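You operate a simulated robot arm through the tools that you are given. There is no shell and no other tool. Be economical: measure what you need, move in short steps, check, and stop when the job is done.

You run a simulated two-armed robot. Do the job below in one go: nothing can be reset, and whatever is moved stays where it is left.

JOB
Put the orange cassette from the inside of the lined blue crate by the cream machine in the inside of the crate of grey brushes and the teal cassette in the inside of the crate of white brushes. Open the tall cabinet door. Any order will do. Set down upright: cassette.
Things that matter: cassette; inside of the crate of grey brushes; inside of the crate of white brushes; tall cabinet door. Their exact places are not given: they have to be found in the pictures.

It is judged by the outcome, as a careful person would: the job done as asked, and still so three seconds after it is handed in. It fails if anything else is knocked over, pushed out of place, dropped, spilled or broken.

ROBOT AND FRAMES
Two 7-joint arms with two-finger grippers on one trunk, on a base that drives. Base frame: it is fixed to the floor where the robot stands at the start and does not move with it; the origin is under the middle of the robot, x ahead of it, y to its left, z up. Units: m, degrees, N and s.
The left shoulder is at the start at [0.078, 0.151, 0.988], the right one opposite. With the tool pointing down near the work surface each hand reaches from about 0.1 to 0.74 m from the robot's upright axis, wherever it stands, measured 20 degrees to its own side. Places, roughly: inside of the crate of grey brushes [1.6, 0, 0.6]; inside of the crate of white brushes [1.1, 1.6, 1]; tall cabinet door [12.9, 0.1, 1]. Payload 2.54 kg a hand.
The tool frame of a hand sits at the grasp point between the pads (the TCP): z along the fingers, y along the line on which they close. The tips reach 0.03 m beyond it. The gripper opens to 0.116 m. The gripper's body begins 0.095 m behind the TCP.
Orientation is told as [roll, pitch, yaw] about the base's x, y, z axes, in that order, counted from this pose: with the fingers straight down and closing along the base's y, the tool's x points along the base's -x, its y along +y and its z along -z.

CONTROLS
- The arms move only by the tool drive_tool. It takes "left_moves", "right_moves" or both (then of equal length, played together; a hand with none holds still); each is a list of rows, each a list of 7 numbers: the shift along the base's x, y, z in m, then the turn, a rotation vector about the base's x, y, z in degrees, then the closure, from 0 (fully open) to 1 (shut). In form: [[x, y, z, ax, ay, az, hand], ...]. A call has 1 to 10 rows; each row is the pose to reach, as a shift and turn from the pose commanded when the call began. Each row takes 0.2 s and may step no farther than 0.05 m and 8.6 degrees from the row before; otherwise, or with a gripper value out of range, the whole call is refused. Where a pose cannot be reached the arm comes as near as it can. A force on the tool above 40 N (or 10 N above the force at the start of the call, whichever is more), or a blocked arm, ends the call early, and 0.2 s more pass. The fingers move at their own pace (about 0.072 m/s each) and stop on an object; they squeeze with about 28 N. The grip force told is the motor's: it shows also when the fingers shut on nothing. Time passes only in rows, and 0.2 s behind the last, so rows that repeat a pose let the fingers close. It gives the time, the measured TCP pose, the force on the tool (base axes), the opening and the grip force at its end, in the units of the frame above (readings bear some noise), with the torque about the TCP (base axes, N m) and any sound that the robot's microphone picked up, and new pictures: "show" is both (left out), scene, wrist or none (wrist: the cameras of the hands that moved).
- Cameras (640 x 400 px; columns grow to the right, rows downward): "scene" is now at [0.1548, 0.0162, 1.1636]; the picture's right is [0.18, -0.98, 0.00], its down [-0.00, -0.00, -1.00] and it looks along [0.98, 0.18, -0.00] (base axes); focal length 214 px, centre (320, 200). "left" rides on the left gripper at [0.069, 0.015, -0.122] in its tool frame; the picture's right is [-0.21, 0.98, 0.00], its down [-0.83, -0.18, -0.53] and it looks along [-0.52, -0.11, 0.85] (tool axes); focal length 251 px, centre (320, 200). "right" rides on the right gripper at [0.069, -0.015, -0.122] in its tool frame; the picture's right is [0.22, 0.98, 0.00], its down [-0.83, 0.18, -0.53] and it looks along [-0.52, 0.11, 0.85] (tool axes); focal length 251 px, centre (320, 200).
- move_column(by): slides the trunk up (or, below 0, down) by that many m; the arms and the scene camera ride with it, the base frame stays. It gives what a move gives, with no picture.
- steer(legs): drives the robot by 1 to 6 legs, each [ahead, left, turn to the left] in m, m and degrees, along the robot's own axes; the way and the turn of a leg run together, so that a leg with both is an arc; at most 1.5 m and 180 degrees a leg. The arms and the cameras ride along, it lands a little off, and it stops where it bumps. It gives what a move gives, and a new picture of the scene camera.
- aim_head(pan, tilt): turns the head with the scene camera to pan (to the left, within 80 degrees either way) and tilt (down, from -29 to 69), counted from straight ahead of the robot. It gives what a move gives, and a new picture of the scene camera.
- probe_pixels(camera, pixels): there is no depth. For up to 12 entries [column, row, z] of the newest picture of that camera ("zoom" is the newest enlarged one), the place [x, y] in the base frame at which the ray of that pixel passes the height z, good to about 0.002 m. No time passes.
- close_up(camera, box): a new picture of the part [left, top, right, bottom] of that camera's present view, enlarged. No time passes.
- job_done(): hands the job in; it is judged then, once.

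Keep the steps short. Do not move on a guess: measure, check each grasp and each placing, and mend mistakes. In all there are 110 turns and 260 pictures (those below and enlarged ones count). Leave the grippers open and the arms clear of the work at the hand-in unless told otherwise, and finish with a single line.

The tools are called as a command line: name --argument value ..., lists and objects as JSON in quotes. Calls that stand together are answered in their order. drive_tool: Moves the arms, as the interface text tells. Its arguments: {"type":"object","properties":{"left_moves":{"type":"array"},"right_moves":{"type":"array"},"show":{"type":"string","enum":["both","scene","wrist","none"]}},"required":[]} The other tools are called the same way: move_column (by) slides the trunk up or down; steer (legs) drives the base; aim_head (pan, tilt) turns the head that bears the scene camera; probe_pixels (camera, pixels) gives the place at which the rays of pixels pass given heights; close_up (camera, box) takes an enlarged picture of a part of a camera's view; job_done () hands the job in.

At the start:

```text
t: 0.0
left_eef_pos: [0.4121, 0.2513, 1.2002]
left_orientation: [0.1, 0.0, 0.0]
left_wrist_force: [0.2, -0.1, -0.3]
left_wrist_torque: [-0.02, 0.01, -0.01]
left_opening: 0.116
left_finger_force: 0.0
right_eef_pos: [0.3234, -0.0805, 1.1693]
right_orientation: [0.2, -0.1, 0.0]
right_wrist_force: [-0.2, 0.4, -0.4]
right_wrist_torque: [0.02, 0.03, 0.02]
right_opening: 0.1163
right_finger_force: 0.1
trunk travel left (down, up): [-0.225, 0.064]
robot x, y, heading: [-0.002, -0.0016, -0.2]
head pan, tilt: [10.2, 0.0]
```

scene: 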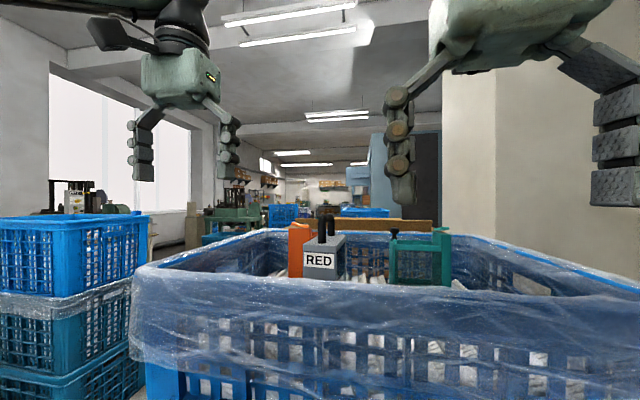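
right: 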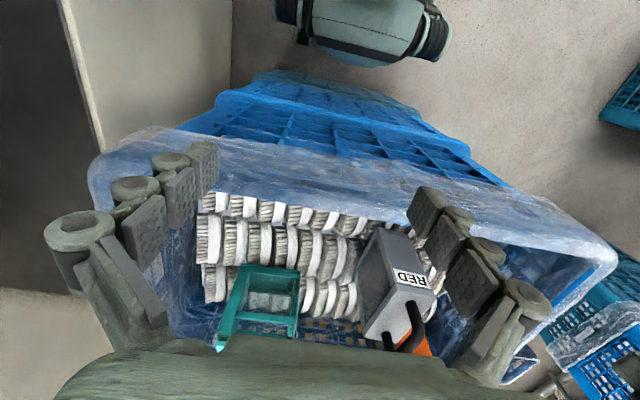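
left: 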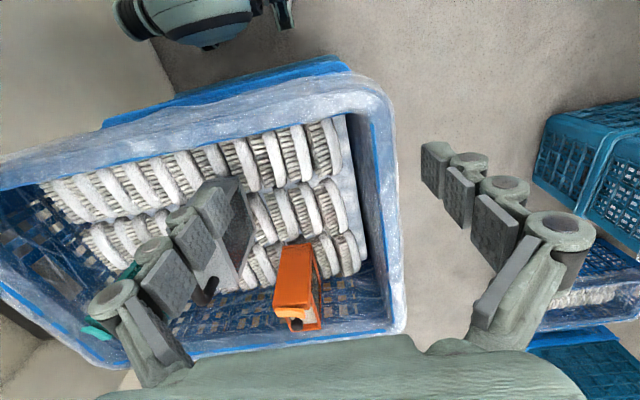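

The crate ahead holds orange, teal and a grey "RED" box. I'll look around with the head first.

aim_head --pan 0 --tilt 40

aim_head --pan 60 --tilt 15

aim_head --pan -60 --tilt 15

```text
t: 1.1
left_eef_pos: [0.4108, 0.2516, 1.1993]
left_orientation: [0.0, 0.0, 0.0]
left_wrist_force: [0.6, 1.1, 0.0]
left_wrist_torque: [0.04, -0.02, 0.01]
left_opening: 0.1158
left_finger_force: 0.0
right_eef_pos: [0.3243, -0.0811, 1.1705]
right_orientation: [0.1, -0.2, -0.1]
right_wrist_force: [-0.7, 0.2, -0.4]
right_wrist_torque: [-0.02, -0.02, -0.03]
right_opening: 0.1159
right_finger_force: 0.0
trunk travel left (down, up): [-0.225, 0.064]
robot x, y, heading: [0.0014, 0.0012, 0.1]
head pan, tilt: [0.0, 40.0]
```

scene: 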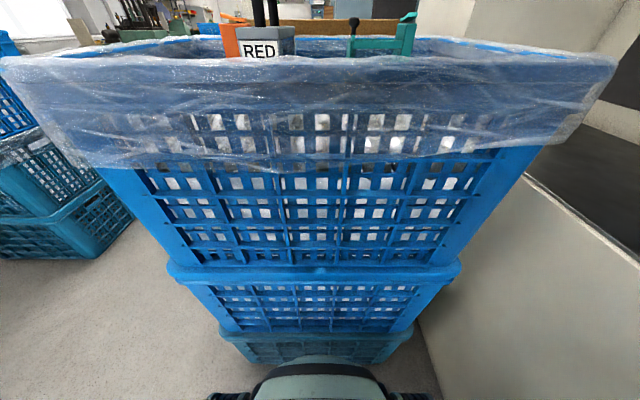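

```text
t: 2.4
left_eef_pos: [0.4105, 0.2503, 1.2006]
left_orientation: [0.1, 0.0, 0.0]
left_wrist_force: [1.2, -0.5, 0.0]
left_wrist_torque: [-0.02, -0.02, 0.02]
left_opening: 0.1159
left_finger_force: 0.0
right_eef_pos: [0.3237, -0.0812, 1.1693]
right_orientation: [0.1, -0.2, -0.1]
right_wrist_force: [-0.2, 0.8, 0.8]
right_wrist_torque: [0.03, -0.03, 0.01]
right_opening: 0.1161
right_finger_force: 0.1
trunk travel left (down, up): [-0.225, 0.064]
robot x, y, heading: [0.001, -0.001, 0.1]
head pan, tilt: [60.0, 15.0]
```

scene: 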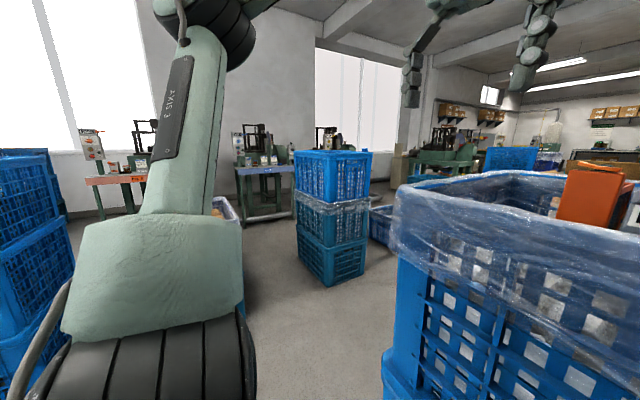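

```text
t: 4.4
left_eef_pos: [0.4111, 0.2514, 1.2001]
left_orientation: [-0.1, 0.1, 0.0]
left_wrist_force: [0.0, -0.1, 0.3]
left_wrist_torque: [0.0, -0.01, 0.04]
left_opening: 0.1162
left_finger_force: 0.0
right_eef_pos: [0.3237, -0.0813, 1.1691]
right_orientation: [0.2, -0.1, -0.1]
right_wrist_force: [0.1, -0.9, -0.3]
right_wrist_torque: [0.0, -0.02, 0.01]
right_opening: 0.1159
right_finger_force: 0.0
trunk travel left (down, up): [-0.225, 0.064]
robot x, y, heading: [-0.0016, -0.002, -0.2]
head pan, tilt: [-60.0, 15.0]
```

scene: 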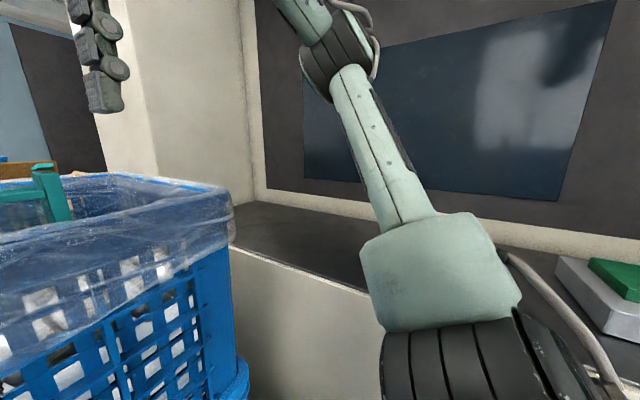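

The cream machine is to the right; the crate ahead is the source. The stack at the left back is likely the white brushes. I'll zoom in the wrist cameras.

close_up --camera "left" --box '[80, 140, 400, 340]'

close_up --camera "right" --box '[180, 180, 500, 380]'

probe_pixels --camera "left" --pixels '[[278, 310, 1.0], [320, 310, 1.0], [283, 246, 1.0], [310, 244, 1.0], [295, 330, 0.85], [320, 325, 0.85], [405, 330, 1.0], [385, 90, 1.0]]'

probe_pixels --camera "right" --pixels '[[249, 266, 1.0], [300, 268, 1.0], [222, 338, 1.0], [295, 338, 1.0], [100, 155, 1.0], [610, 265, 1.0], [400, 310, 1.05], [440, 290, 1.05]]'

```text
2.00 times, centred on (240, 240) of left
```

zoom: 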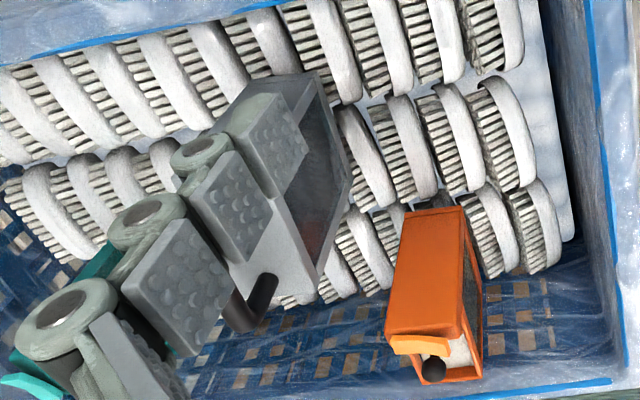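

```text
2.00 times, centred on (340, 280) of right
```

zoom: 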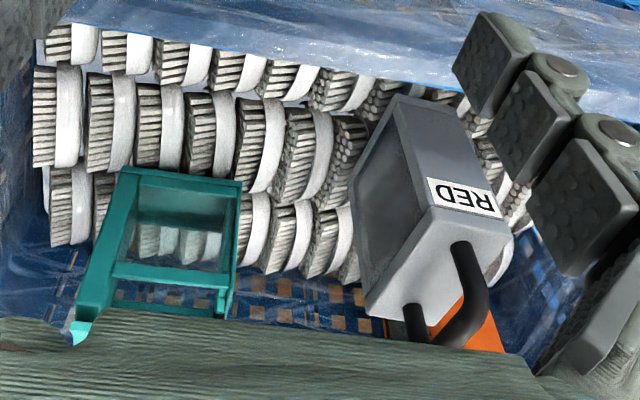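

```text
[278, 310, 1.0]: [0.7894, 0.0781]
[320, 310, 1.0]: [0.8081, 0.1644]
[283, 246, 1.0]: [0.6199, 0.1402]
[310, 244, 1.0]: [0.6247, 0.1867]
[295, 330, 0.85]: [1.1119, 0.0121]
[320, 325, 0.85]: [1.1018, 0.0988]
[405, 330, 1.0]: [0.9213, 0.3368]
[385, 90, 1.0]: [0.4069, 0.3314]
```

```text
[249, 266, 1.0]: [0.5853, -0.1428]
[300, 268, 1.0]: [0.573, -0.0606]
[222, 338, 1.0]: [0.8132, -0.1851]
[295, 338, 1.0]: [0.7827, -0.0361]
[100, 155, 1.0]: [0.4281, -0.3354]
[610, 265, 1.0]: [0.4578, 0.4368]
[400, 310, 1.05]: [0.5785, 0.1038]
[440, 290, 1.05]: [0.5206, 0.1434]
```

Raise the trunk for a better view over the rim.

move_column --by 0.063

aim_head --pan 5 --tilt 20

close_up --camera "scene" --box '[180, 60, 500, 260]'

```text
t: 5.4
left_eef_pos: [0.4105, 0.2518, 1.2628]
left_orientation: [0.1, 0.0, 0.0]
left_wrist_force: [-0.9, -0.2, -0.6]
left_wrist_torque: [-0.02, 0.01, 0.0]
left_opening: 0.1161
left_finger_force: 0.1
right_eef_pos: [0.3233, -0.0821, 1.2323]
right_orientation: [0.2, -0.2, -0.1]
right_wrist_force: [-0.4, -0.8, 0.1]
right_wrist_torque: [0.0, 0.01, 0.03]
right_opening: 0.1163
right_finger_force: 0.1
trunk travel left (down, up): [-0.288, 0.001]
robot x, y, heading: [0.0006, -0.0023, -0.2]
head pan, tilt: [-60.0, 15.0]
```

```text
t: 6.8
left_eef_pos: [0.4106, 0.2506, 1.2619]
left_orientation: [0.0, 0.0, 0.1]
left_wrist_force: [-0.6, 0.7, -0.7]
left_wrist_torque: [-0.03, 0.0, 0.01]
left_opening: 0.1159
left_finger_force: 0.2
right_eef_pos: [0.3229, -0.0822, 1.2328]
right_orientation: [0.3, -0.1, 0.0]
right_wrist_force: [0.3, 0.0, 0.1]
right_wrist_torque: [0.02, 0.04, -0.02]
right_opening: 0.116
right_finger_force: 0.1
trunk travel left (down, up): [-0.288, 0.001]
robot x, y, heading: [-0.003, 0.001, 0.0]
head pan, tilt: [5.0, 20.0]
```

scene: 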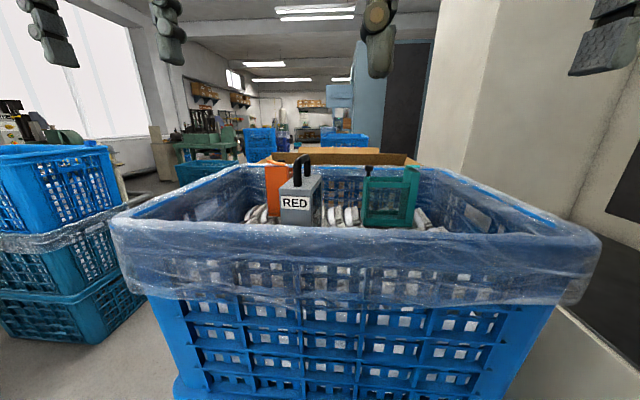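

```text
2.00 times, centred on (340, 160) of scene
```

zoom: 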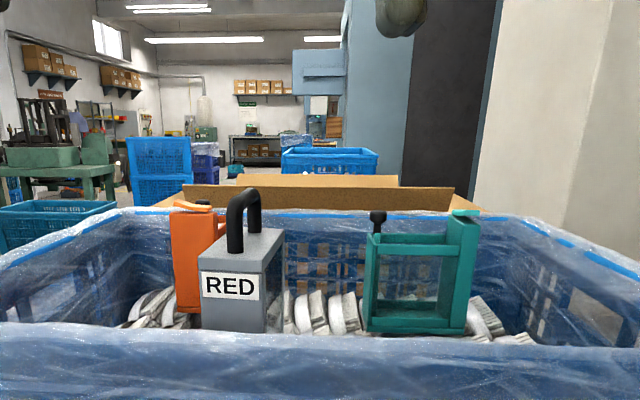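

drive_tool --left_moves '[[-0.03, 0, 0, 0, 0, 0, 0], [-0.06, 0, 0, 0, 0, 0, 0]]' --right_moves '[[0, -0.04, 0, 0, 0, 0, 0], [0, -0.08, 0, 0, 0, 0, 0]]'

close_up --camera "right" --box '[180, 180, 500, 380]'

close_up --camera "left" --box '[180, 160, 420, 310]'

```text
t: 7.4
left_eef_pos: [0.3643, 0.236, 1.2444]
left_orientation: [0.0, -0.1, 0.0]
left_wrist_force: [0.4, -0.1, -0.1]
left_wrist_torque: [-0.02, -0.02, -0.03]
left_opening: 0.1161
left_finger_force: 0.0
left hand out of reach, approached as far as the arm can: row 1, 2
right_eef_pos: [0.3231, -0.1609, 1.2315]
right_orientation: [0.2, -0.1, 0.0]
right_wrist_force: [-0.5, 0.0, 0.0]
right_wrist_torque: [0.01, 0.02, 0.01]
right_opening: 0.116
right_finger_force: 0.0
trunk travel left (down, up): [-0.288, 0.001]
robot x, y, heading: [-0.0002, 0.0041, 0.1]
head pan, tilt: [5.0, 20.0]
```

scene: 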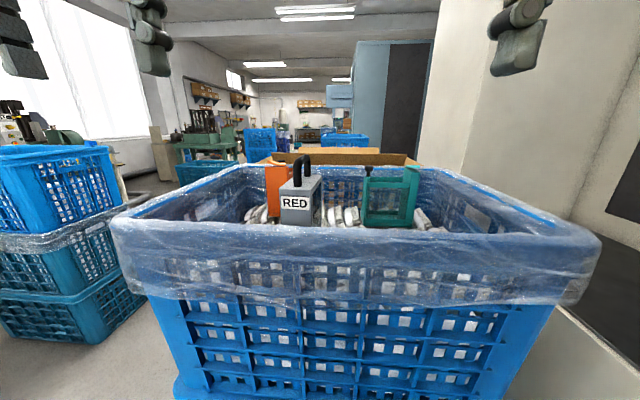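
right: 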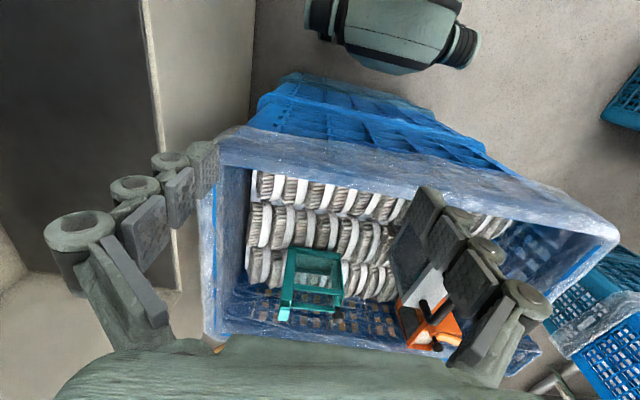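
left: 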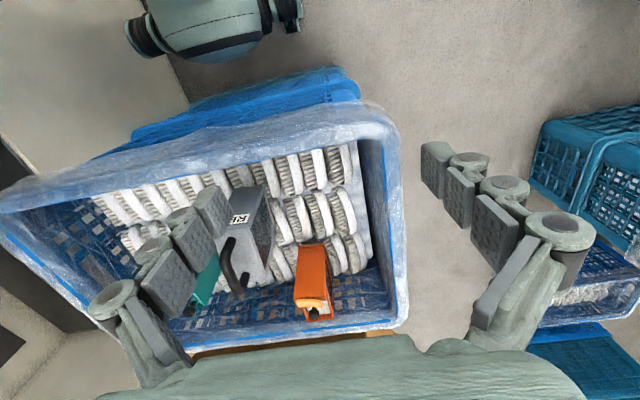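

```text
2.00 times, centred on (340, 280) of right
```

zoom: 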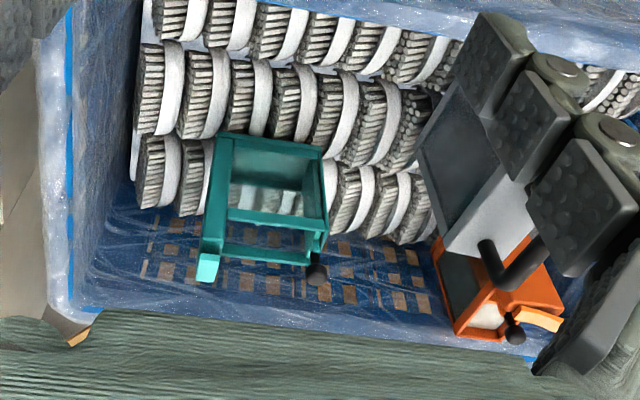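

```text
2.67 times, centred on (300, 235) of left
```

zoom: 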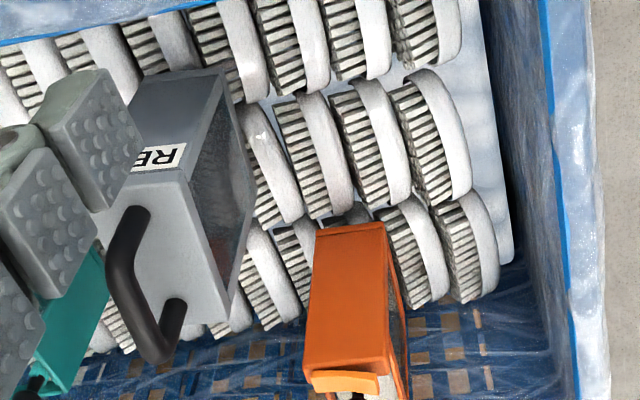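

Triangulate the teal tab/knob and orange tab/knob by probing at several heights.

probe_pixels --camera "right" --pixels '[[282, 320, 0.95], [282, 320, 1.0], [282, 320, 1.05], [337, 317, 0.95], [337, 317, 1.0], [337, 317, 1.05], [291, 250, 0.85], [291, 250, 0.9], [342, 255, 0.85], [342, 255, 0.9]]'

probe_pixels --camera "left" --pixels '[[297, 304, 0.95], [297, 304, 1.0], [297, 304, 1.05], [329, 304, 0.95], [329, 304, 1.0], [329, 304, 1.05], [298, 246, 0.85], [298, 246, 0.9], [323, 243, 0.85], [323, 243, 0.9]]'

close_up --camera "scene" --box '[240, 140, 440, 240]'

```text
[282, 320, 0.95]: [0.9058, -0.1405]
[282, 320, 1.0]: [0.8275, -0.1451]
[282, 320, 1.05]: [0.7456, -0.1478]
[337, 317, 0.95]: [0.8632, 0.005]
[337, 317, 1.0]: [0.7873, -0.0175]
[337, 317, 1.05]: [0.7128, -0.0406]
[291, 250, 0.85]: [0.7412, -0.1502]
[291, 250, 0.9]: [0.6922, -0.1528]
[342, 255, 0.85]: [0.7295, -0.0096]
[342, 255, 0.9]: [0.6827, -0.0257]
```

```text
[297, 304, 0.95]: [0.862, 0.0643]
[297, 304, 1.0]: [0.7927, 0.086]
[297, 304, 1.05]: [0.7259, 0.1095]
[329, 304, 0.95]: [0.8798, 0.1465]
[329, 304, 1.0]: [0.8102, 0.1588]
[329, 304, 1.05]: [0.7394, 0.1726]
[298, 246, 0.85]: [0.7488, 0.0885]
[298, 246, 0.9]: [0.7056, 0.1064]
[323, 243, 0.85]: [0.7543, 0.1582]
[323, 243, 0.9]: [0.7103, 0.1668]
```

```text
3.20 times, centred on (340, 190) of scene
```

zoom: 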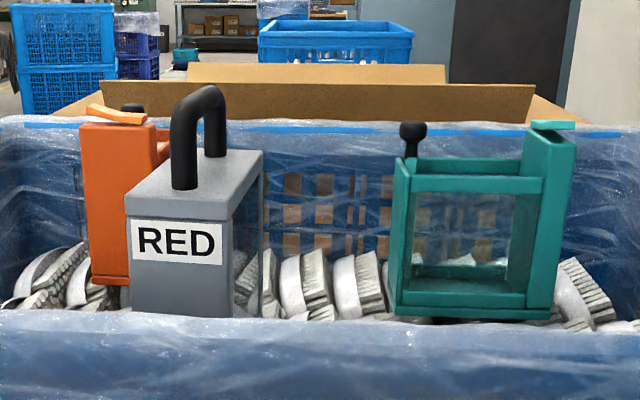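

probe_pixels --camera "zoom" --pixels '[[553, 123, 0.95], [553, 123, 1.0], [553, 123, 1.05], [397, 316, 0.85], [397, 316, 0.9], [550, 319, 0.85], [550, 319, 0.9], [82, 123, 1.0], [82, 123, 1.05], [146, 123, 1.05], [95, 283, 0.85], [95, 283, 0.9]]'

```text
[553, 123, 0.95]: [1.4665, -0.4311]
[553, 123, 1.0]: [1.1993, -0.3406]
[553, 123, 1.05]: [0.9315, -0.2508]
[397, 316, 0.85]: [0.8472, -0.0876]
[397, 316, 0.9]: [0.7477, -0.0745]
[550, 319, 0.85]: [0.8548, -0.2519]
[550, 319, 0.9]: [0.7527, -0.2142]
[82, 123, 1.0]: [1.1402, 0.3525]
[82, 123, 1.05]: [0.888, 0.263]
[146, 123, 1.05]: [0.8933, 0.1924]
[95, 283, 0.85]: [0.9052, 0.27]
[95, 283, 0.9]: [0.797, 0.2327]
```

Estimates: teal ≈ x 0.63–0.68, y −0.05…−0.165, z 0.96–1.10 (thin along x); orange ≈ x 0.67–0.78, y 0.135–0.185 (thin along y). Move the left hand above the orange.

drive_tool --left_moves '[[0.04, -0.01, 0, 0, 0, 0, 0], [0.08, -0.02, 0, 0, 0, 0, 0], [0.12, -0.03, 0, 0, 0, 0, 0], [0.16, -0.04, 0, 0, 0, 0, 0], [0.2, -0.05, 0, 0, 0, 0, 0], [0.24, -0.06, 0, 0, 0, 0, 0], [0.28, -0.07, 0, 0, 0, 0, 0], [0.31, -0.08, 0, 0, 0, 0, 0]]'

```text
t: 9.2
left_eef_pos: [0.6255, 0.1594, 1.2223]
left_orientation: [0.0, -0.2, -0.1]
left_wrist_force: [0.0, -0.1, 0.8]
left_wrist_torque: [0.04, 0.01, 0.02]
left_opening: 0.1163
left_finger_force: 0.1
left hand out of reach, approached as far as the arm can: row 7, 8
right_eef_pos: [0.3234, -0.1621, 1.2322]
right_orientation: [0.3, -0.1, -0.1]
right_wrist_force: [-0.3, -0.7, 0.7]
right_wrist_torque: [0.05, 0.07, 0.03]
right_opening: 0.1158
right_finger_force: 0.1
trunk travel left (down, up): [-0.288, 0.001]
robot x, y, heading: [0.003, 0.0035, -0.1]
head pan, tilt: [5.0, 20.0]
```

scene: 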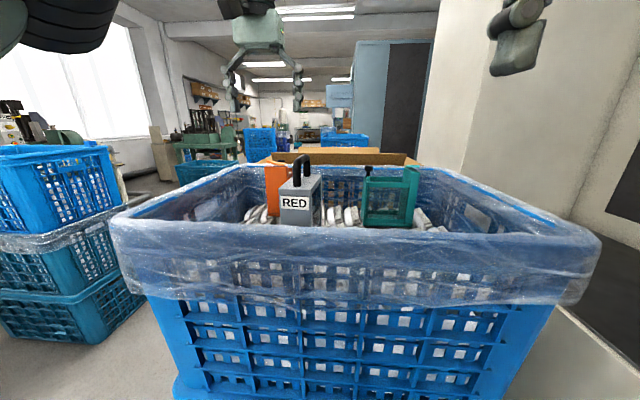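
left: 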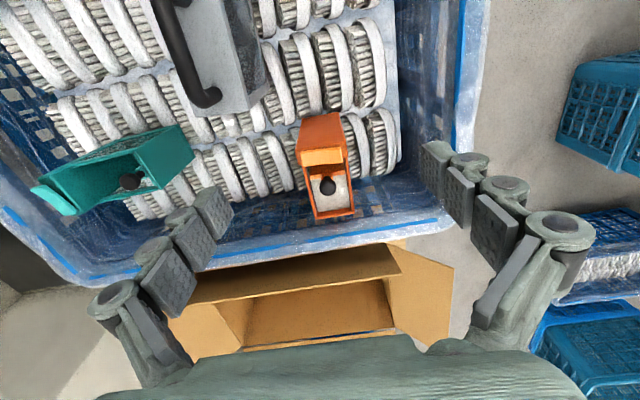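

close_up --camera "left" --box '[240, 100, 400, 240]'

close_up --camera "left" --box '[20, 100, 220, 240]'

probe_pixels --camera "left" --pixels '[[302, 168, 1.08], [341, 165, 1.08], [315, 219, 1.08], [353, 213, 1.08], [328, 185, 1.09], [45, 188, 1.09], [130, 181, 1.09], [190, 155, 1.07], [75, 215, 1.07]]'

```text
2.86 times, centred on (320, 170) of left
```

zoom: 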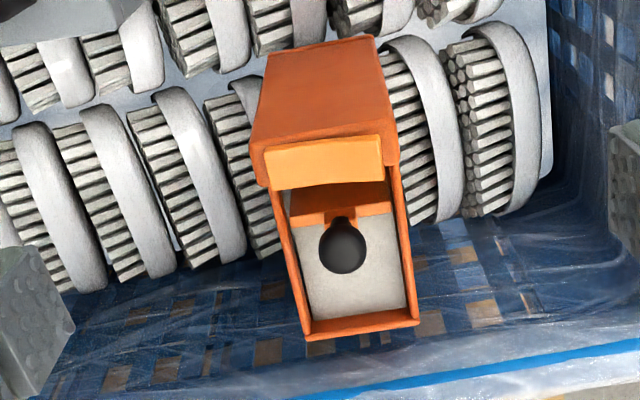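

```text
2.86 times, centred on (120, 170) of left
```

zoom: 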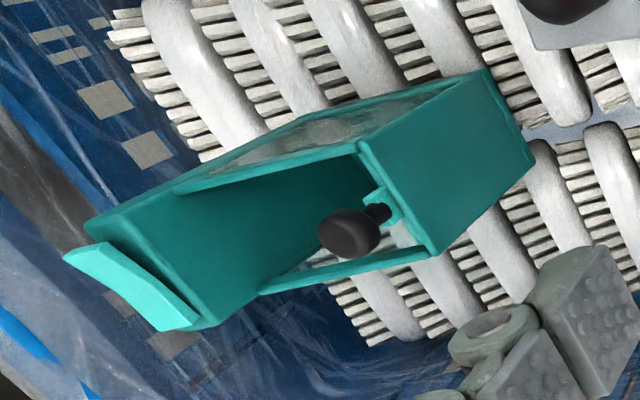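

```text
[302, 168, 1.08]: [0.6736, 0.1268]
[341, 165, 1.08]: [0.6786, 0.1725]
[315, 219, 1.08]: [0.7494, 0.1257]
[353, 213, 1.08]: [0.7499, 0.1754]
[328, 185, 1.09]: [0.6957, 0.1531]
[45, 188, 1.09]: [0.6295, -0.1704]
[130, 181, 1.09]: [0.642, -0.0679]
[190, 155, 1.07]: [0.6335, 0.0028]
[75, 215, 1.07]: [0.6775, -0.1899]
```

Orange: y 0.126–0.175, x 0.67–0.76. The arm reaches short at this height; check the clearance in front of the base.

aim_head --pan 0 --tilt 69

```text
t: 10.3
left_eef_pos: [0.6228, 0.1606, 1.223]
left_orientation: [0.0, -0.2, -0.1]
left_wrist_force: [-0.5, -0.6, -0.6]
left_wrist_torque: [-0.01, 0.02, 0.0]
left_opening: 0.1158
left_finger_force: 0.1
right_eef_pos: [0.3231, -0.1597, 1.2326]
right_orientation: [0.1, -0.1, 0.0]
right_wrist_force: [0.1, 0.0, 1.3]
right_wrist_torque: [0.01, 0.02, -0.02]
right_opening: 0.1161
right_finger_force: 0.1
trunk travel left (down, up): [-0.288, 0.001]
robot x, y, heading: [0.0017, 0.0026, -0.1]
head pan, tilt: [0.0, 68.8]
```

scene: 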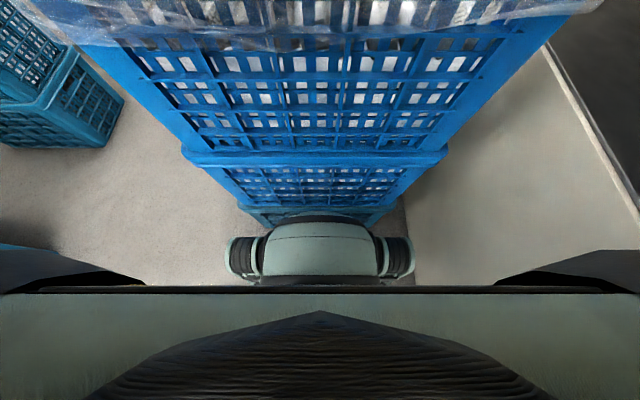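

Base nearly touches the stack, so stay. Lower the hand a little, and look.

drive_tool --left_moves '[[0.0, 0, -0.03, 0, 0, 0, 0], [0.0, 0, -0.06, 0, 0, 0, 0], [0.0, 0, -0.09, 0, 0, 0, 0], [0.0, 0, -0.09, 0, 0, 0, 0]]' --show "wrist"

```text
t: 11.3
left_eef_pos: [0.6254, 0.1599, 1.1326]
left_orientation: [0.0, -0.1, 0.0]
left_wrist_force: [0.4, 0.0, 0.5]
left_wrist_torque: [0.04, -0.01, 0.03]
left_opening: 0.1163
left_finger_force: 0.0
right_eef_pos: [0.3233, -0.1619, 1.2317]
right_orientation: [0.2, -0.2, -0.1]
right_wrist_force: [-0.6, 0.2, 0.2]
right_wrist_torque: [0.01, -0.03, 0.01]
right_opening: 0.1161
right_finger_force: 0.0
trunk travel left (down, up): [-0.288, 0.001]
robot x, y, heading: [-0.0012, -0.0019, 0.2]
head pan, tilt: [0.0, 68.8]
```

left: 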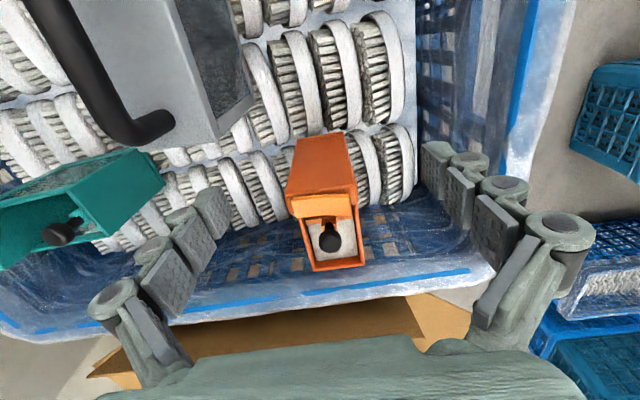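

close_up --camera "left" --box '[240, 120, 400, 290]'

probe_pixels --camera "left" --pixels '[[313, 271, 1.06], [365, 266, 1.06], [313, 271, 1.04], [365, 266, 1.04], [293, 200, 1.1], [335, 197, 1.1], [293, 200, 1.08], [170, 118, 1.12], [60, 233, 1.1]]'

```text
2.35 times, centred on (320, 205) of left
```

zoom: 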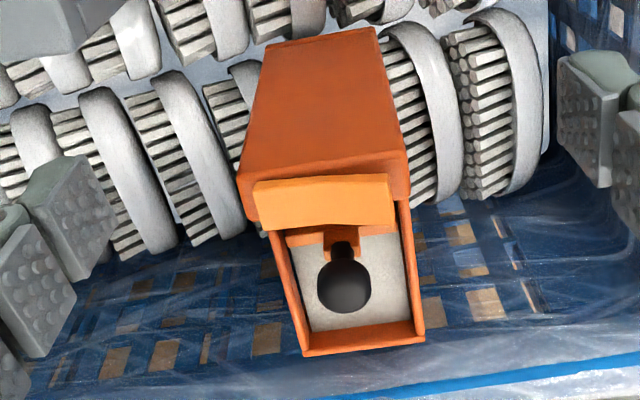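

```text
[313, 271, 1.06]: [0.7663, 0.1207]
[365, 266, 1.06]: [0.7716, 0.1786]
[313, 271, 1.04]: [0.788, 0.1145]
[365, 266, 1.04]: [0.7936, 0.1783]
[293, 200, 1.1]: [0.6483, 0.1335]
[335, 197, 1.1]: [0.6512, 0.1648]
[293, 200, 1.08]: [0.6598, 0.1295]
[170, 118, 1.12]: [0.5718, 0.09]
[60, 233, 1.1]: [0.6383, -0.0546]
```

Orange far end x≈0.76, z≈1.067; y centre ≈0.150. Move to above its middle and descend.

drive_tool --left_moves '[[0.03, -0.01, -0.01, 0, 0, 0, 0], [0.06, -0.01, -0.03, 0, 0, 0, 0], [0.09, -0.01, -0.05, 0, 0, 0, 0], [0.09, -0.01, -0.07, 0, 0, 0, 0], [0.09, -0.01, -0.085, 0, 0, 0, 0], [0.09, -0.01, -0.085, 0, 0, 0, 0]]' --show "wrist"

```text
t: 12.7
left_eef_pos: [0.7163, 0.1508, 1.0461]
left_orientation: [0.0, 0.0, 0.0]
left_wrist_force: [-0.3, 0.2, -0.2]
left_wrist_torque: [0.01, -0.02, 0.0]
left_opening: 0.1162
left_finger_force: 0.1
left hand out of reach, approached as far as the arm can: row 3
right_eef_pos: [0.3229, -0.1617, 1.2326]
right_orientation: [0.2, -0.1, -0.2]
right_wrist_force: [1.0, 0.8, -0.1]
right_wrist_torque: [-0.03, -0.03, -0.01]
right_opening: 0.1159
right_finger_force: 0.1
trunk travel left (down, up): [-0.288, 0.001]
robot x, y, heading: [0.0002, 0.0027, 0.3]
head pan, tilt: [0.0, 68.8]
```

left: 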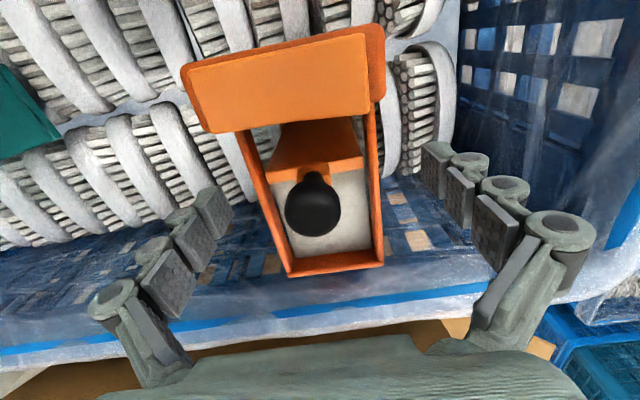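

Aligned (rails at columns 262 and 372 around 320). Close.

drive_tool --left_moves '[[0, 0, 0, 0, 0, 0, 0.5], [0, 0, 0, 0, 0, 0, 1], [0, 0, 0, 0, 0, 0, 1], [0, 0, 0, 0, 0, 0, 1], [0, 0, 0, 0, 0, 0, 1]]' --show "wrist"

```text
t: 13.9
left_eef_pos: [0.7154, 0.1522, 1.0471]
left_orientation: [0.0, 0.0, 0.0]
left_wrist_force: [1.2, 2.3, 2.9]
left_wrist_torque: [0.19, 0.07, -0.11]
left_opening: 0.0553
left_finger_force: 28.2
right_eef_pos: [0.3233, -0.1597, 1.2321]
right_orientation: [0.1, -0.2, -0.1]
right_wrist_force: [-0.4, -0.4, 0.6]
right_wrist_torque: [-0.01, -0.02, 0.03]
right_opening: 0.1158
right_finger_force: 0.1
trunk travel left (down, up): [-0.288, 0.001]
robot x, y, heading: [-0.0027, -0.0025, 0.1]
head pan, tilt: [0.0, 68.8]
```

left: 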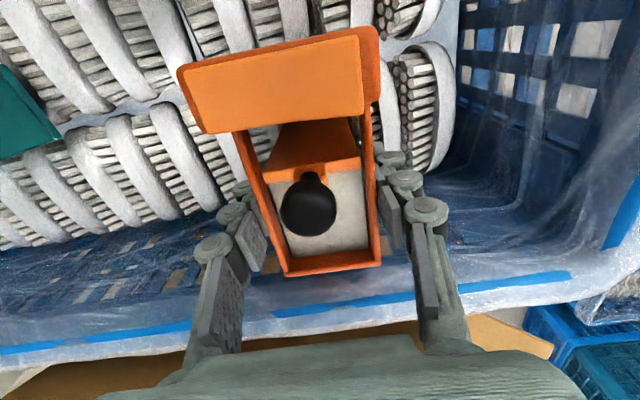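

Gripped (0.055 m). Lift up, slightly back and left away from the RED box.

drive_tool --left_moves '[[-0.003, 0.005, 0.03, 0, 0, 0, 1], [-0.015, 0.015, 0.06, 0, 0, 0, 1], [-0.035, 0.025, 0.09, 0, 0, 0, 1], [-0.055, 0.035, 0.12, 0, 0, 0, 1], [-0.075, 0.045, 0.15, 0, 0, 0, 1], [-0.095, 0.05, 0.18, 0, 0, 0, 1], [-0.1, 0.05, 0.2, 0, 0, 0, 1]]' --show "wrist"

aim_head --pan 0 --tilt 15

```text
t: 15.5
left_eef_pos: [0.6127, 0.2061, 1.2351]
left_orientation: [-0.1, -0.3, 0.0]
left_wrist_force: [0.0, -0.1, -4.9]
left_wrist_torque: [-0.02, -0.12, 0.02]
left_opening: 0.055
left_finger_force: 28.3
left hand out of reach, approached as far as the arm can: row 7
right_eef_pos: [0.3243, -0.16, 1.2323]
right_orientation: [0.1, 0.0, -0.1]
right_wrist_force: [-0.6, 0.2, -0.1]
right_wrist_torque: [-0.06, 0.0, -0.01]
right_opening: 0.1158
right_finger_force: 0.0
trunk travel left (down, up): [-0.288, 0.001]
robot x, y, heading: [0.004, -0.0018, 0.0]
head pan, tilt: [0.0, 68.8]
```

left: 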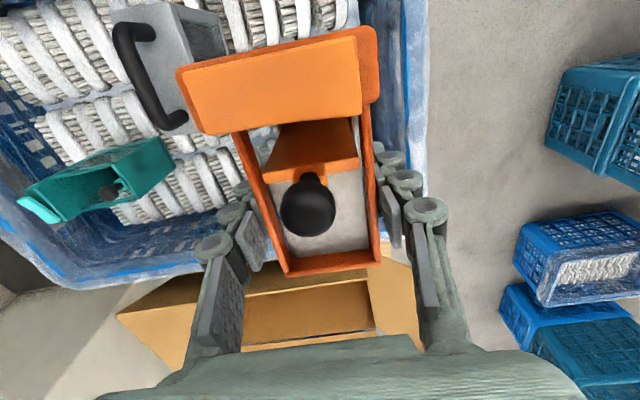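

```text
t: 16.8
left_eef_pos: [0.6101, 0.2052, 1.2344]
left_orientation: [0.0, -0.3, 0.0]
left_wrist_force: [-0.3, -0.3, -4.9]
left_wrist_torque: [-0.01, -0.1, 0.0]
left_opening: 0.0551
left_finger_force: 27.7
right_eef_pos: [0.3239, -0.161, 1.2316]
right_orientation: [0.1, -0.1, -0.1]
right_wrist_force: [-0.2, 0.2, 0.3]
right_wrist_torque: [0.01, -0.03, 0.0]
right_opening: 0.1158
right_finger_force: 0.1
trunk travel left (down, up): [-0.288, 0.001]
robot x, y, heading: [-0.0013, -0.0, -0.0]
head pan, tilt: [0.0, 15.0]
```

scene: 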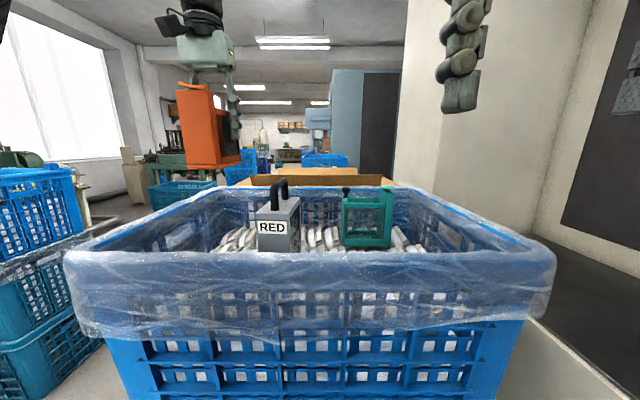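

Orange is held well. Now the right hand: turn about 90° in yaw and go toward the teal at safe height.

drive_tool --right_moves '[[0.02, 0, 0, 0, 0, 8.5, 0], [0.04, 0, 0, 0, 0, 17, 0], [0.06, 0, 0, 0, 0, 25.5, 0], [0.08, 0, 0, 0, 0, 34, 0], [0.1, 0, 0, 0, 0, 42.5, 0], [0.12, 0, 0, 0, 0, 51, 0], [0.14, 0, 0, 0, 0, 59.5, 0], [0.16, 0, 0, 0, 0, 68, 0], [0.18, 0, 0, 0, 0, 76.5, 0], [0.2, 0.0, 0, 0, 0, 85, 0]]'

```text
t: 19.0
left_eef_pos: [0.6127, 0.2055, 1.2355]
left_orientation: [0.0, -0.2, 0.0]
left_wrist_force: [0.9, -0.4, -4.3]
left_wrist_torque: [-0.03, -0.14, 0.01]
left_opening: 0.0547
left_finger_force: 27.4
right_eef_pos: [0.3629, -0.0562, 1.133]
right_orientation: [0.0, -0.5, 84.2]
right_wrist_force: [-0.5, 0.1, -0.7]
right_wrist_torque: [0.0, -0.04, -0.01]
right_opening: 0.1157
right_finger_force: 0.0
right hand out of reach, approached as far as the arm can: row 6, 7, 8, 9, 10
trunk travel left (down, up): [-0.288, 0.001]
robot x, y, heading: [0.001, 0.0001, -0.0]
head pan, tilt: [0.0, 15.0]
```

scene: 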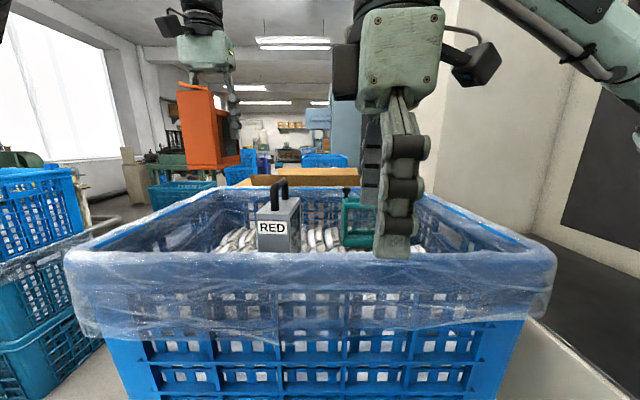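
right: 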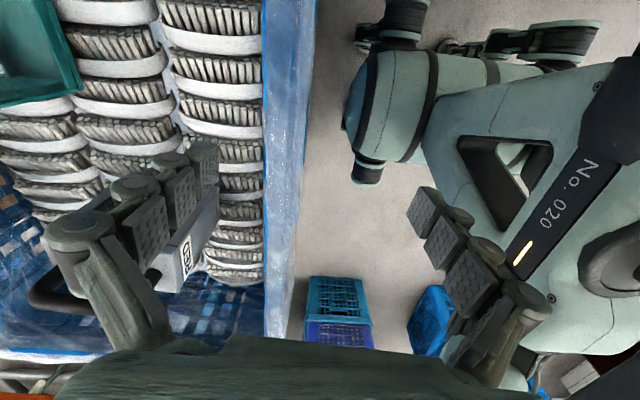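

The hand sank; raise it again and test reaching forward with this yaw.

drive_tool --right_moves '[[0.0, -0.03, 0.04, 0, 0, 0, 0], [0.04, -0.05, 0.07, 0, 0, 0, 0], [0.08, -0.06, 0.08, 0, 0, 0, 0], [0.12, -0.06, 0.08, 0, 0, 0, 0]]'

```text
refused: row 2 steps farther than a row can; nothing moved
```

drive_tool --right_moves '[[0.0, -0.02, 0.04, 0, 0, 0, 0], [0.03, -0.04, 0.07, 0, 0, 0, 0], [0.07, -0.05, 0.08, 0, 0, 0, 0], [0.11, -0.06, 0.08, 0, 0, 0, 0]]'

```text
t: 20.0
left_eef_pos: [0.6119, 0.2059, 1.2352]
left_orientation: [0.1, -0.2, 0.0]
left_wrist_force: [-0.7, -0.3, -4.6]
left_wrist_torque: [0.04, -0.14, 0.0]
left_opening: 0.0542
left_finger_force: 27.7
right_eef_pos: [0.3426, -0.0587, 1.1519]
right_orientation: [0.3, 0.0, 84.8]
right_wrist_force: [-0.2, 0.9, -0.1]
right_wrist_torque: [0.01, 0.01, -0.01]
right_opening: 0.116
right_finger_force: 0.1
right hand out of reach, approached as far as the arm can: row 1, 2, 3, 4
trunk travel left (down, up): [-0.288, 0.001]
robot x, y, heading: [0.0015, -0.0024, -0.2]
head pan, tilt: [0.0, 15.0]
```

scene: 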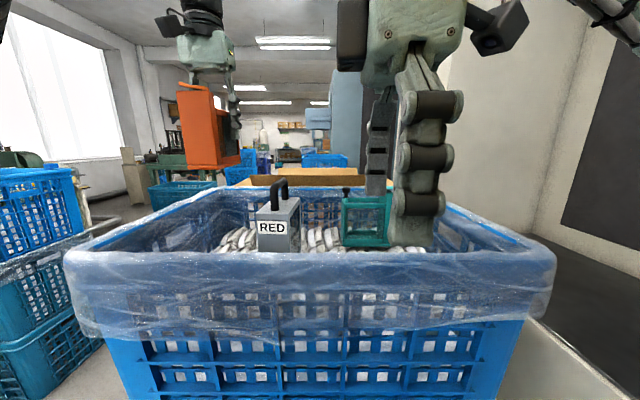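
right: 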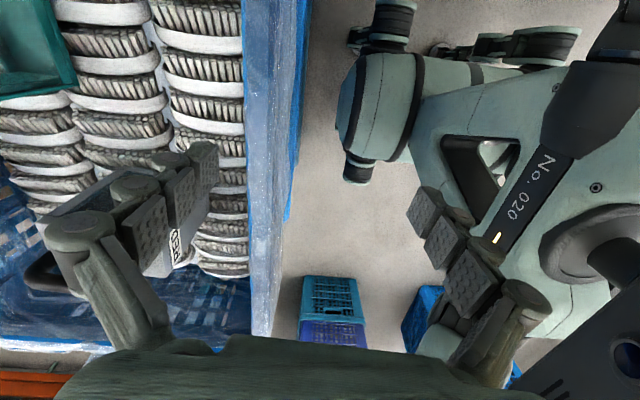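

This yaw hits a joint limit. Turn the other way.

drive_tool --right_moves '[[0.0, -0.01, 0.005, 0, 0, -8.5, 0], [0.0, -0.02, 0.01, 0, 0, -17, 0], [0.0, -0.03, 0.02, 0, 0, -25.5, 0], [0.0, -0.05, 0.03, 0, 0, -34, 0], [0.0, -0.06, 0.04, 0, 0, -42.5, 0], [0.0, -0.08, 0.05, 0, 0, -51, 0], [0.0, -0.1, 0.06, 0, 0, -59.5, 0], [0.02, -0.1, 0.07, 0, 0, -68, 0], [0.04, -0.1, 0.08, 0, 0, -76.5, 0], [0.06, -0.1, 0.08, 0, 0, -85, 0]]' --show "none"

drive_tool --right_moves '[[0.02, 0, 0, 0, 0, -8.5, 0], [0.04, 0, 0, 0, 0, -17, 0], [0.06, 0, 0, 0, 0, -25.5, 0], [0.08, 0, 0, 0, 0, -34, 0], [0.1, 0, 0, 0, 0, -42.5, 0], [0.12, 0, 0, 0, 0, -51, 0], [0.13, 0, 0, 0, 0, -59.5, 0], [0.14, 0, 0, 0, 0, -68, 0], [0.15, 0, 0, 0, 0, -76.5, 0], [0.16, 0.0, 0, 0, 0, -85, 0]]'

```text
t: 22.2
left_eef_pos: [0.6128, 0.2054, 1.2348]
left_orientation: [0.1, -0.1, 0.0]
left_wrist_force: [0.0, 0.1, -4.1]
left_wrist_torque: [-0.01, -0.14, -0.01]
left_opening: 0.0544
left_finger_force: 27.7
right_eef_pos: [0.4079, -0.1619, 1.2319]
right_orientation: [0.1, -0.1, -0.2]
right_wrist_force: [0.5, -0.3, 0.5]
right_wrist_torque: [-0.02, 0.03, 0.01]
right_opening: 0.116
right_finger_force: 0.1
trunk travel left (down, up): [-0.288, 0.001]
robot x, y, heading: [0.0042, 0.0007, -0.0]
head pan, tilt: [0.0, 15.0]
```

```text
t: 24.4
left_eef_pos: [0.612, 0.2059, 1.2354]
left_orientation: [-0.1, -0.3, -0.1]
left_wrist_force: [-1.0, -0.4, -3.7]
left_wrist_torque: [0.01, -0.13, 0.0]
left_opening: 0.0543
left_finger_force: 27.9
right_eef_pos: [0.5668, -0.1617, 1.2328]
right_orientation: [0.1, -0.1, -85.2]
right_wrist_force: [-0.8, -0.6, -0.6]
right_wrist_torque: [0.02, 0.04, 0.0]
right_opening: 0.1158
right_finger_force: 0.0
trunk travel left (down, up): [-0.288, 0.001]
robot x, y, heading: [0.003, -0.0001, -0.1]
head pan, tilt: [0.0, 15.0]
```

scene: 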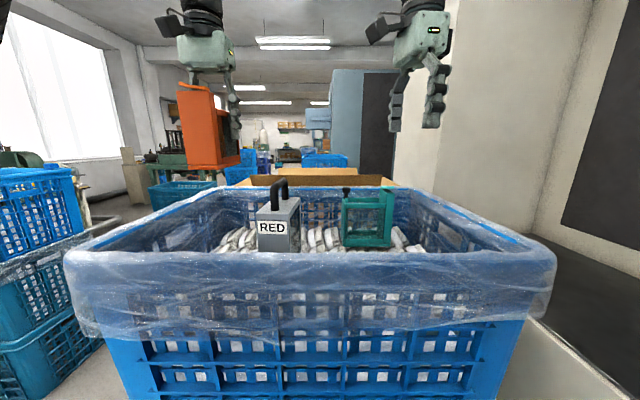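
right: 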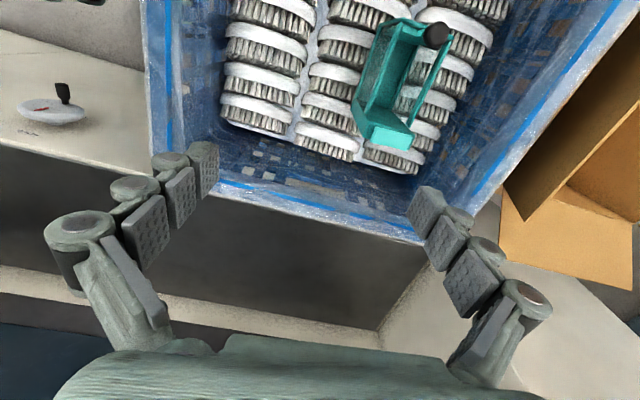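

Works. Zoom on the teal and measure.

close_up --camera "right" --box '[320, 10, 480, 160]'

probe_pixels --camera "right" --pixels '[[367, 142, 1.1], [412, 150, 1.1], [393, 22, 1.07], [448, 40, 1.07], [437, 34, 1.1], [367, 142, 1.07], [412, 150, 1.07]]'

```text
2.67 times, centred on (400, 85) of right
```

zoom: 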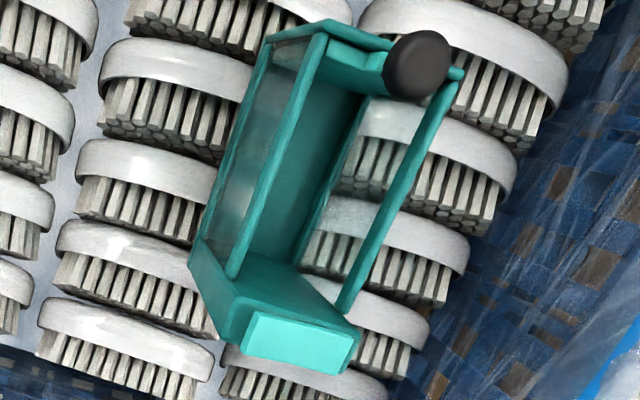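

```text
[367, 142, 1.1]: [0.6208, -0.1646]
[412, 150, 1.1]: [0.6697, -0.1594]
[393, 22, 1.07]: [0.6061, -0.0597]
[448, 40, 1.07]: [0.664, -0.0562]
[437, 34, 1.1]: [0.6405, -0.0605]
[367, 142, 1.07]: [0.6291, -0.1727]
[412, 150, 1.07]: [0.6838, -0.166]
```

probe_pixels --camera "right" --pixels '[[399, 23, 1.067], [368, 113, 1.067], [450, 40, 1.067], [409, 126, 1.067], [383, 68, 1.067], [430, 83, 1.067]]'

```text
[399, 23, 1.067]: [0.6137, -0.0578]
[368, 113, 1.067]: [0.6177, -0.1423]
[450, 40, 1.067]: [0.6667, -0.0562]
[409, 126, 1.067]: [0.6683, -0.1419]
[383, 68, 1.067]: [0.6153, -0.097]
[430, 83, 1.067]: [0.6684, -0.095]
```

Teal: x 0.614–0.667, y centre −0.10, yaw about −88°. Move over it and go down partway to check.

drive_tool --right_moves '[[0.037, 0.031, 0, 0, 0, -1.4, 0], [0.074, 0.062, 0, 0, 0, -2.8, 0], [0.074, 0.062, -0.04, 0, 0, -2.8, 0], [0.074, 0.062, -0.08, 0, 0, -2.8, 0], [0.074, 0.062, -0.1, 0, 0, -2.8, 0], [0.074, 0.062, -0.1, 0, 0, -2.8, 0]]' --show "wrist"

```text
t: 25.8
left_eef_pos: [0.6104, 0.2058, 1.2355]
left_orientation: [0.0, -0.2, 0.0]
left_wrist_force: [-0.5, -0.2, -3.8]
left_wrist_torque: [0.02, -0.15, 0.03]
left_opening: 0.0543
left_finger_force: 28.3
right_eef_pos: [0.6405, -0.0996, 1.132]
right_orientation: [0.2, -0.1, -87.9]
right_wrist_force: [0.9, -0.3, -0.5]
right_wrist_torque: [0.02, 0.0, -0.03]
right_opening: 0.1159
right_finger_force: 0.1
right hand out of reach, approached as far as the arm can: row 2
trunk travel left (down, up): [-0.288, 0.001]
robot x, y, heading: [-0.0006, 0.0017, 0.1]
head pan, tilt: [0.0, 15.0]
```

right: 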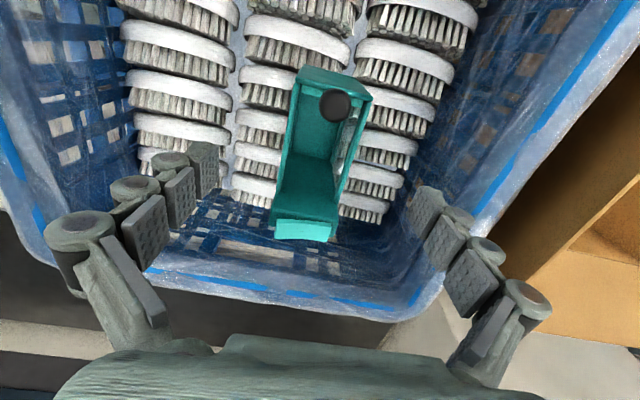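

Centred; descend to z 1.047.

drive_tool --right_moves '[[0, 0, -0.03, 0, 0, 0, 0], [0, 0, -0.06, 0, 0, 0, 0], [0, 0, -0.085, 0, 0, 0, 0], [0, 0, -0.085, 0, 0, 0, 0]]' --show "wrist"

```text
t: 26.8
left_eef_pos: [0.6121, 0.2059, 1.2343]
left_orientation: [0.2, -0.2, 0.0]
left_wrist_force: [0.9, 0.1, -4.1]
left_wrist_torque: [-0.01, -0.13, -0.01]
left_opening: 0.0545
left_finger_force: 27.7
right_eef_pos: [0.6402, -0.0999, 1.0485]
right_orientation: [0.2, -0.1, -87.9]
right_wrist_force: [-0.2, 0.6, -0.2]
right_wrist_torque: [0.02, 0.0, -0.01]
right_opening: 0.1159
right_finger_force: 0.0
trunk travel left (down, up): [-0.288, 0.001]
robot x, y, heading: [0.0016, -0.0016, -0.0]
head pan, tilt: [0.0, 15.0]
```

right: 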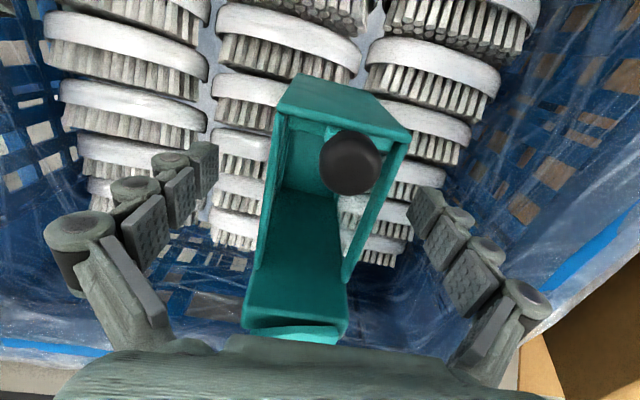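

Rails are centred around (320,191). Close.

drive_tool --right_moves '[[0, 0, 0, 0, 0, 0, 0.5], [0, 0, 0, 0, 0, 0, 1], [0, 0, 0, 0, 0, 0, 1], [0, 0, 0, 0, 0, 0, 1], [0, 0, 0, 0, 0, 0, 1]]' --show "wrist"

```text
t: 28.0
left_eef_pos: [0.6127, 0.2052, 1.2351]
left_orientation: [0.0, -0.2, 0.0]
left_wrist_force: [0.8, -0.3, -5.5]
left_wrist_torque: [0.01, -0.16, 0.02]
left_opening: 0.0548
left_finger_force: 28.1
right_eef_pos: [0.6401, -0.0996, 1.0474]
right_orientation: [0.2, -0.1, -87.9]
right_wrist_force: [-0.8, 0.4, 1.5]
right_wrist_torque: [-0.06, 0.16, -0.13]
right_opening: 0.0547
right_finger_force: 27.9
trunk travel left (down, up): [-0.288, 0.001]
robot x, y, heading: [0.0014, 0.0004, -0.0]
head pan, tilt: [0.0, 15.0]
```

right: 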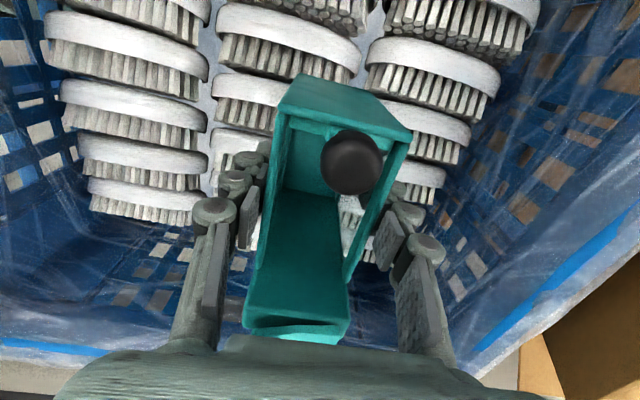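

Gripped. Lift it up.

drive_tool --right_moves '[[0, 0, 0.03, 0, 0, 0, 1], [0, 0, 0.06, 0, 0, 0, 1], [-0.01, 0, 0.09, 0, 0, 0, 1], [-0.02, 0, 0.12, 0, 0, 0, 1], [-0.03, 0, 0.15, 0, 0, 0, 1], [-0.05, -0.01, 0.17, 0, 0, 0, 1], [-0.07, -0.03, 0.19, 0, 0, 0, 1], [-0.1, -0.05, 0.2, 0, 0, 0, 1]]'

```text
t: 29.8
left_eef_pos: [0.6097, 0.2047, 1.2355]
left_orientation: [-0.1, -0.3, 0.1]
left_wrist_force: [0.0, 0.5, -4.2]
left_wrist_torque: [0.04, -0.12, 0.02]
left_opening: 0.0544
left_finger_force: 28.1
right_eef_pos: [0.5395, -0.1498, 1.2481]
right_orientation: [0.2, -0.1, -88.0]
right_wrist_force: [-1.7, 0.3, -3.1]
right_wrist_torque: [0.08, -0.03, 0.01]
right_opening: 0.0542
right_finger_force: 28.0
trunk travel left (down, up): [-0.288, 0.001]
robot x, y, heading: [0.002, 0.0035, 0.0]
head pan, tilt: [0.0, 15.0]
```

scene: 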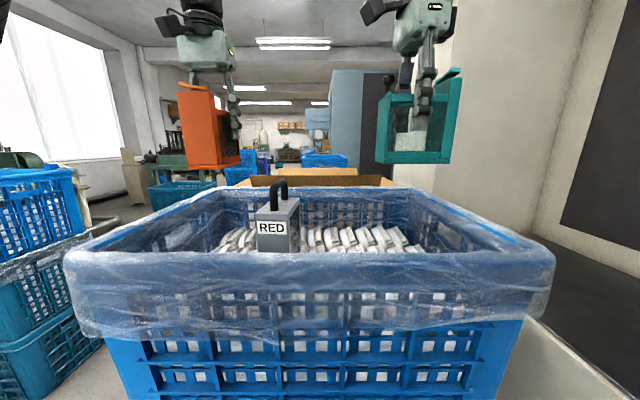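
right: 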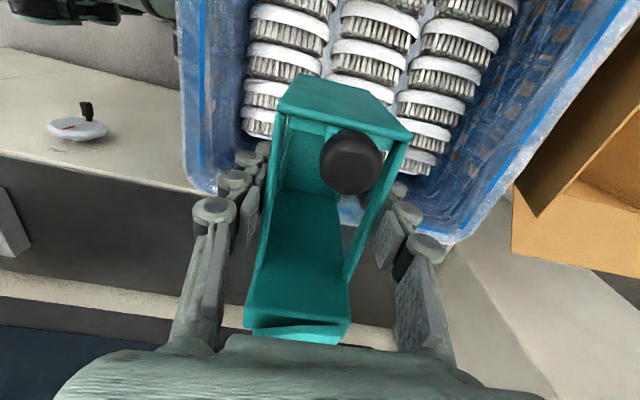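

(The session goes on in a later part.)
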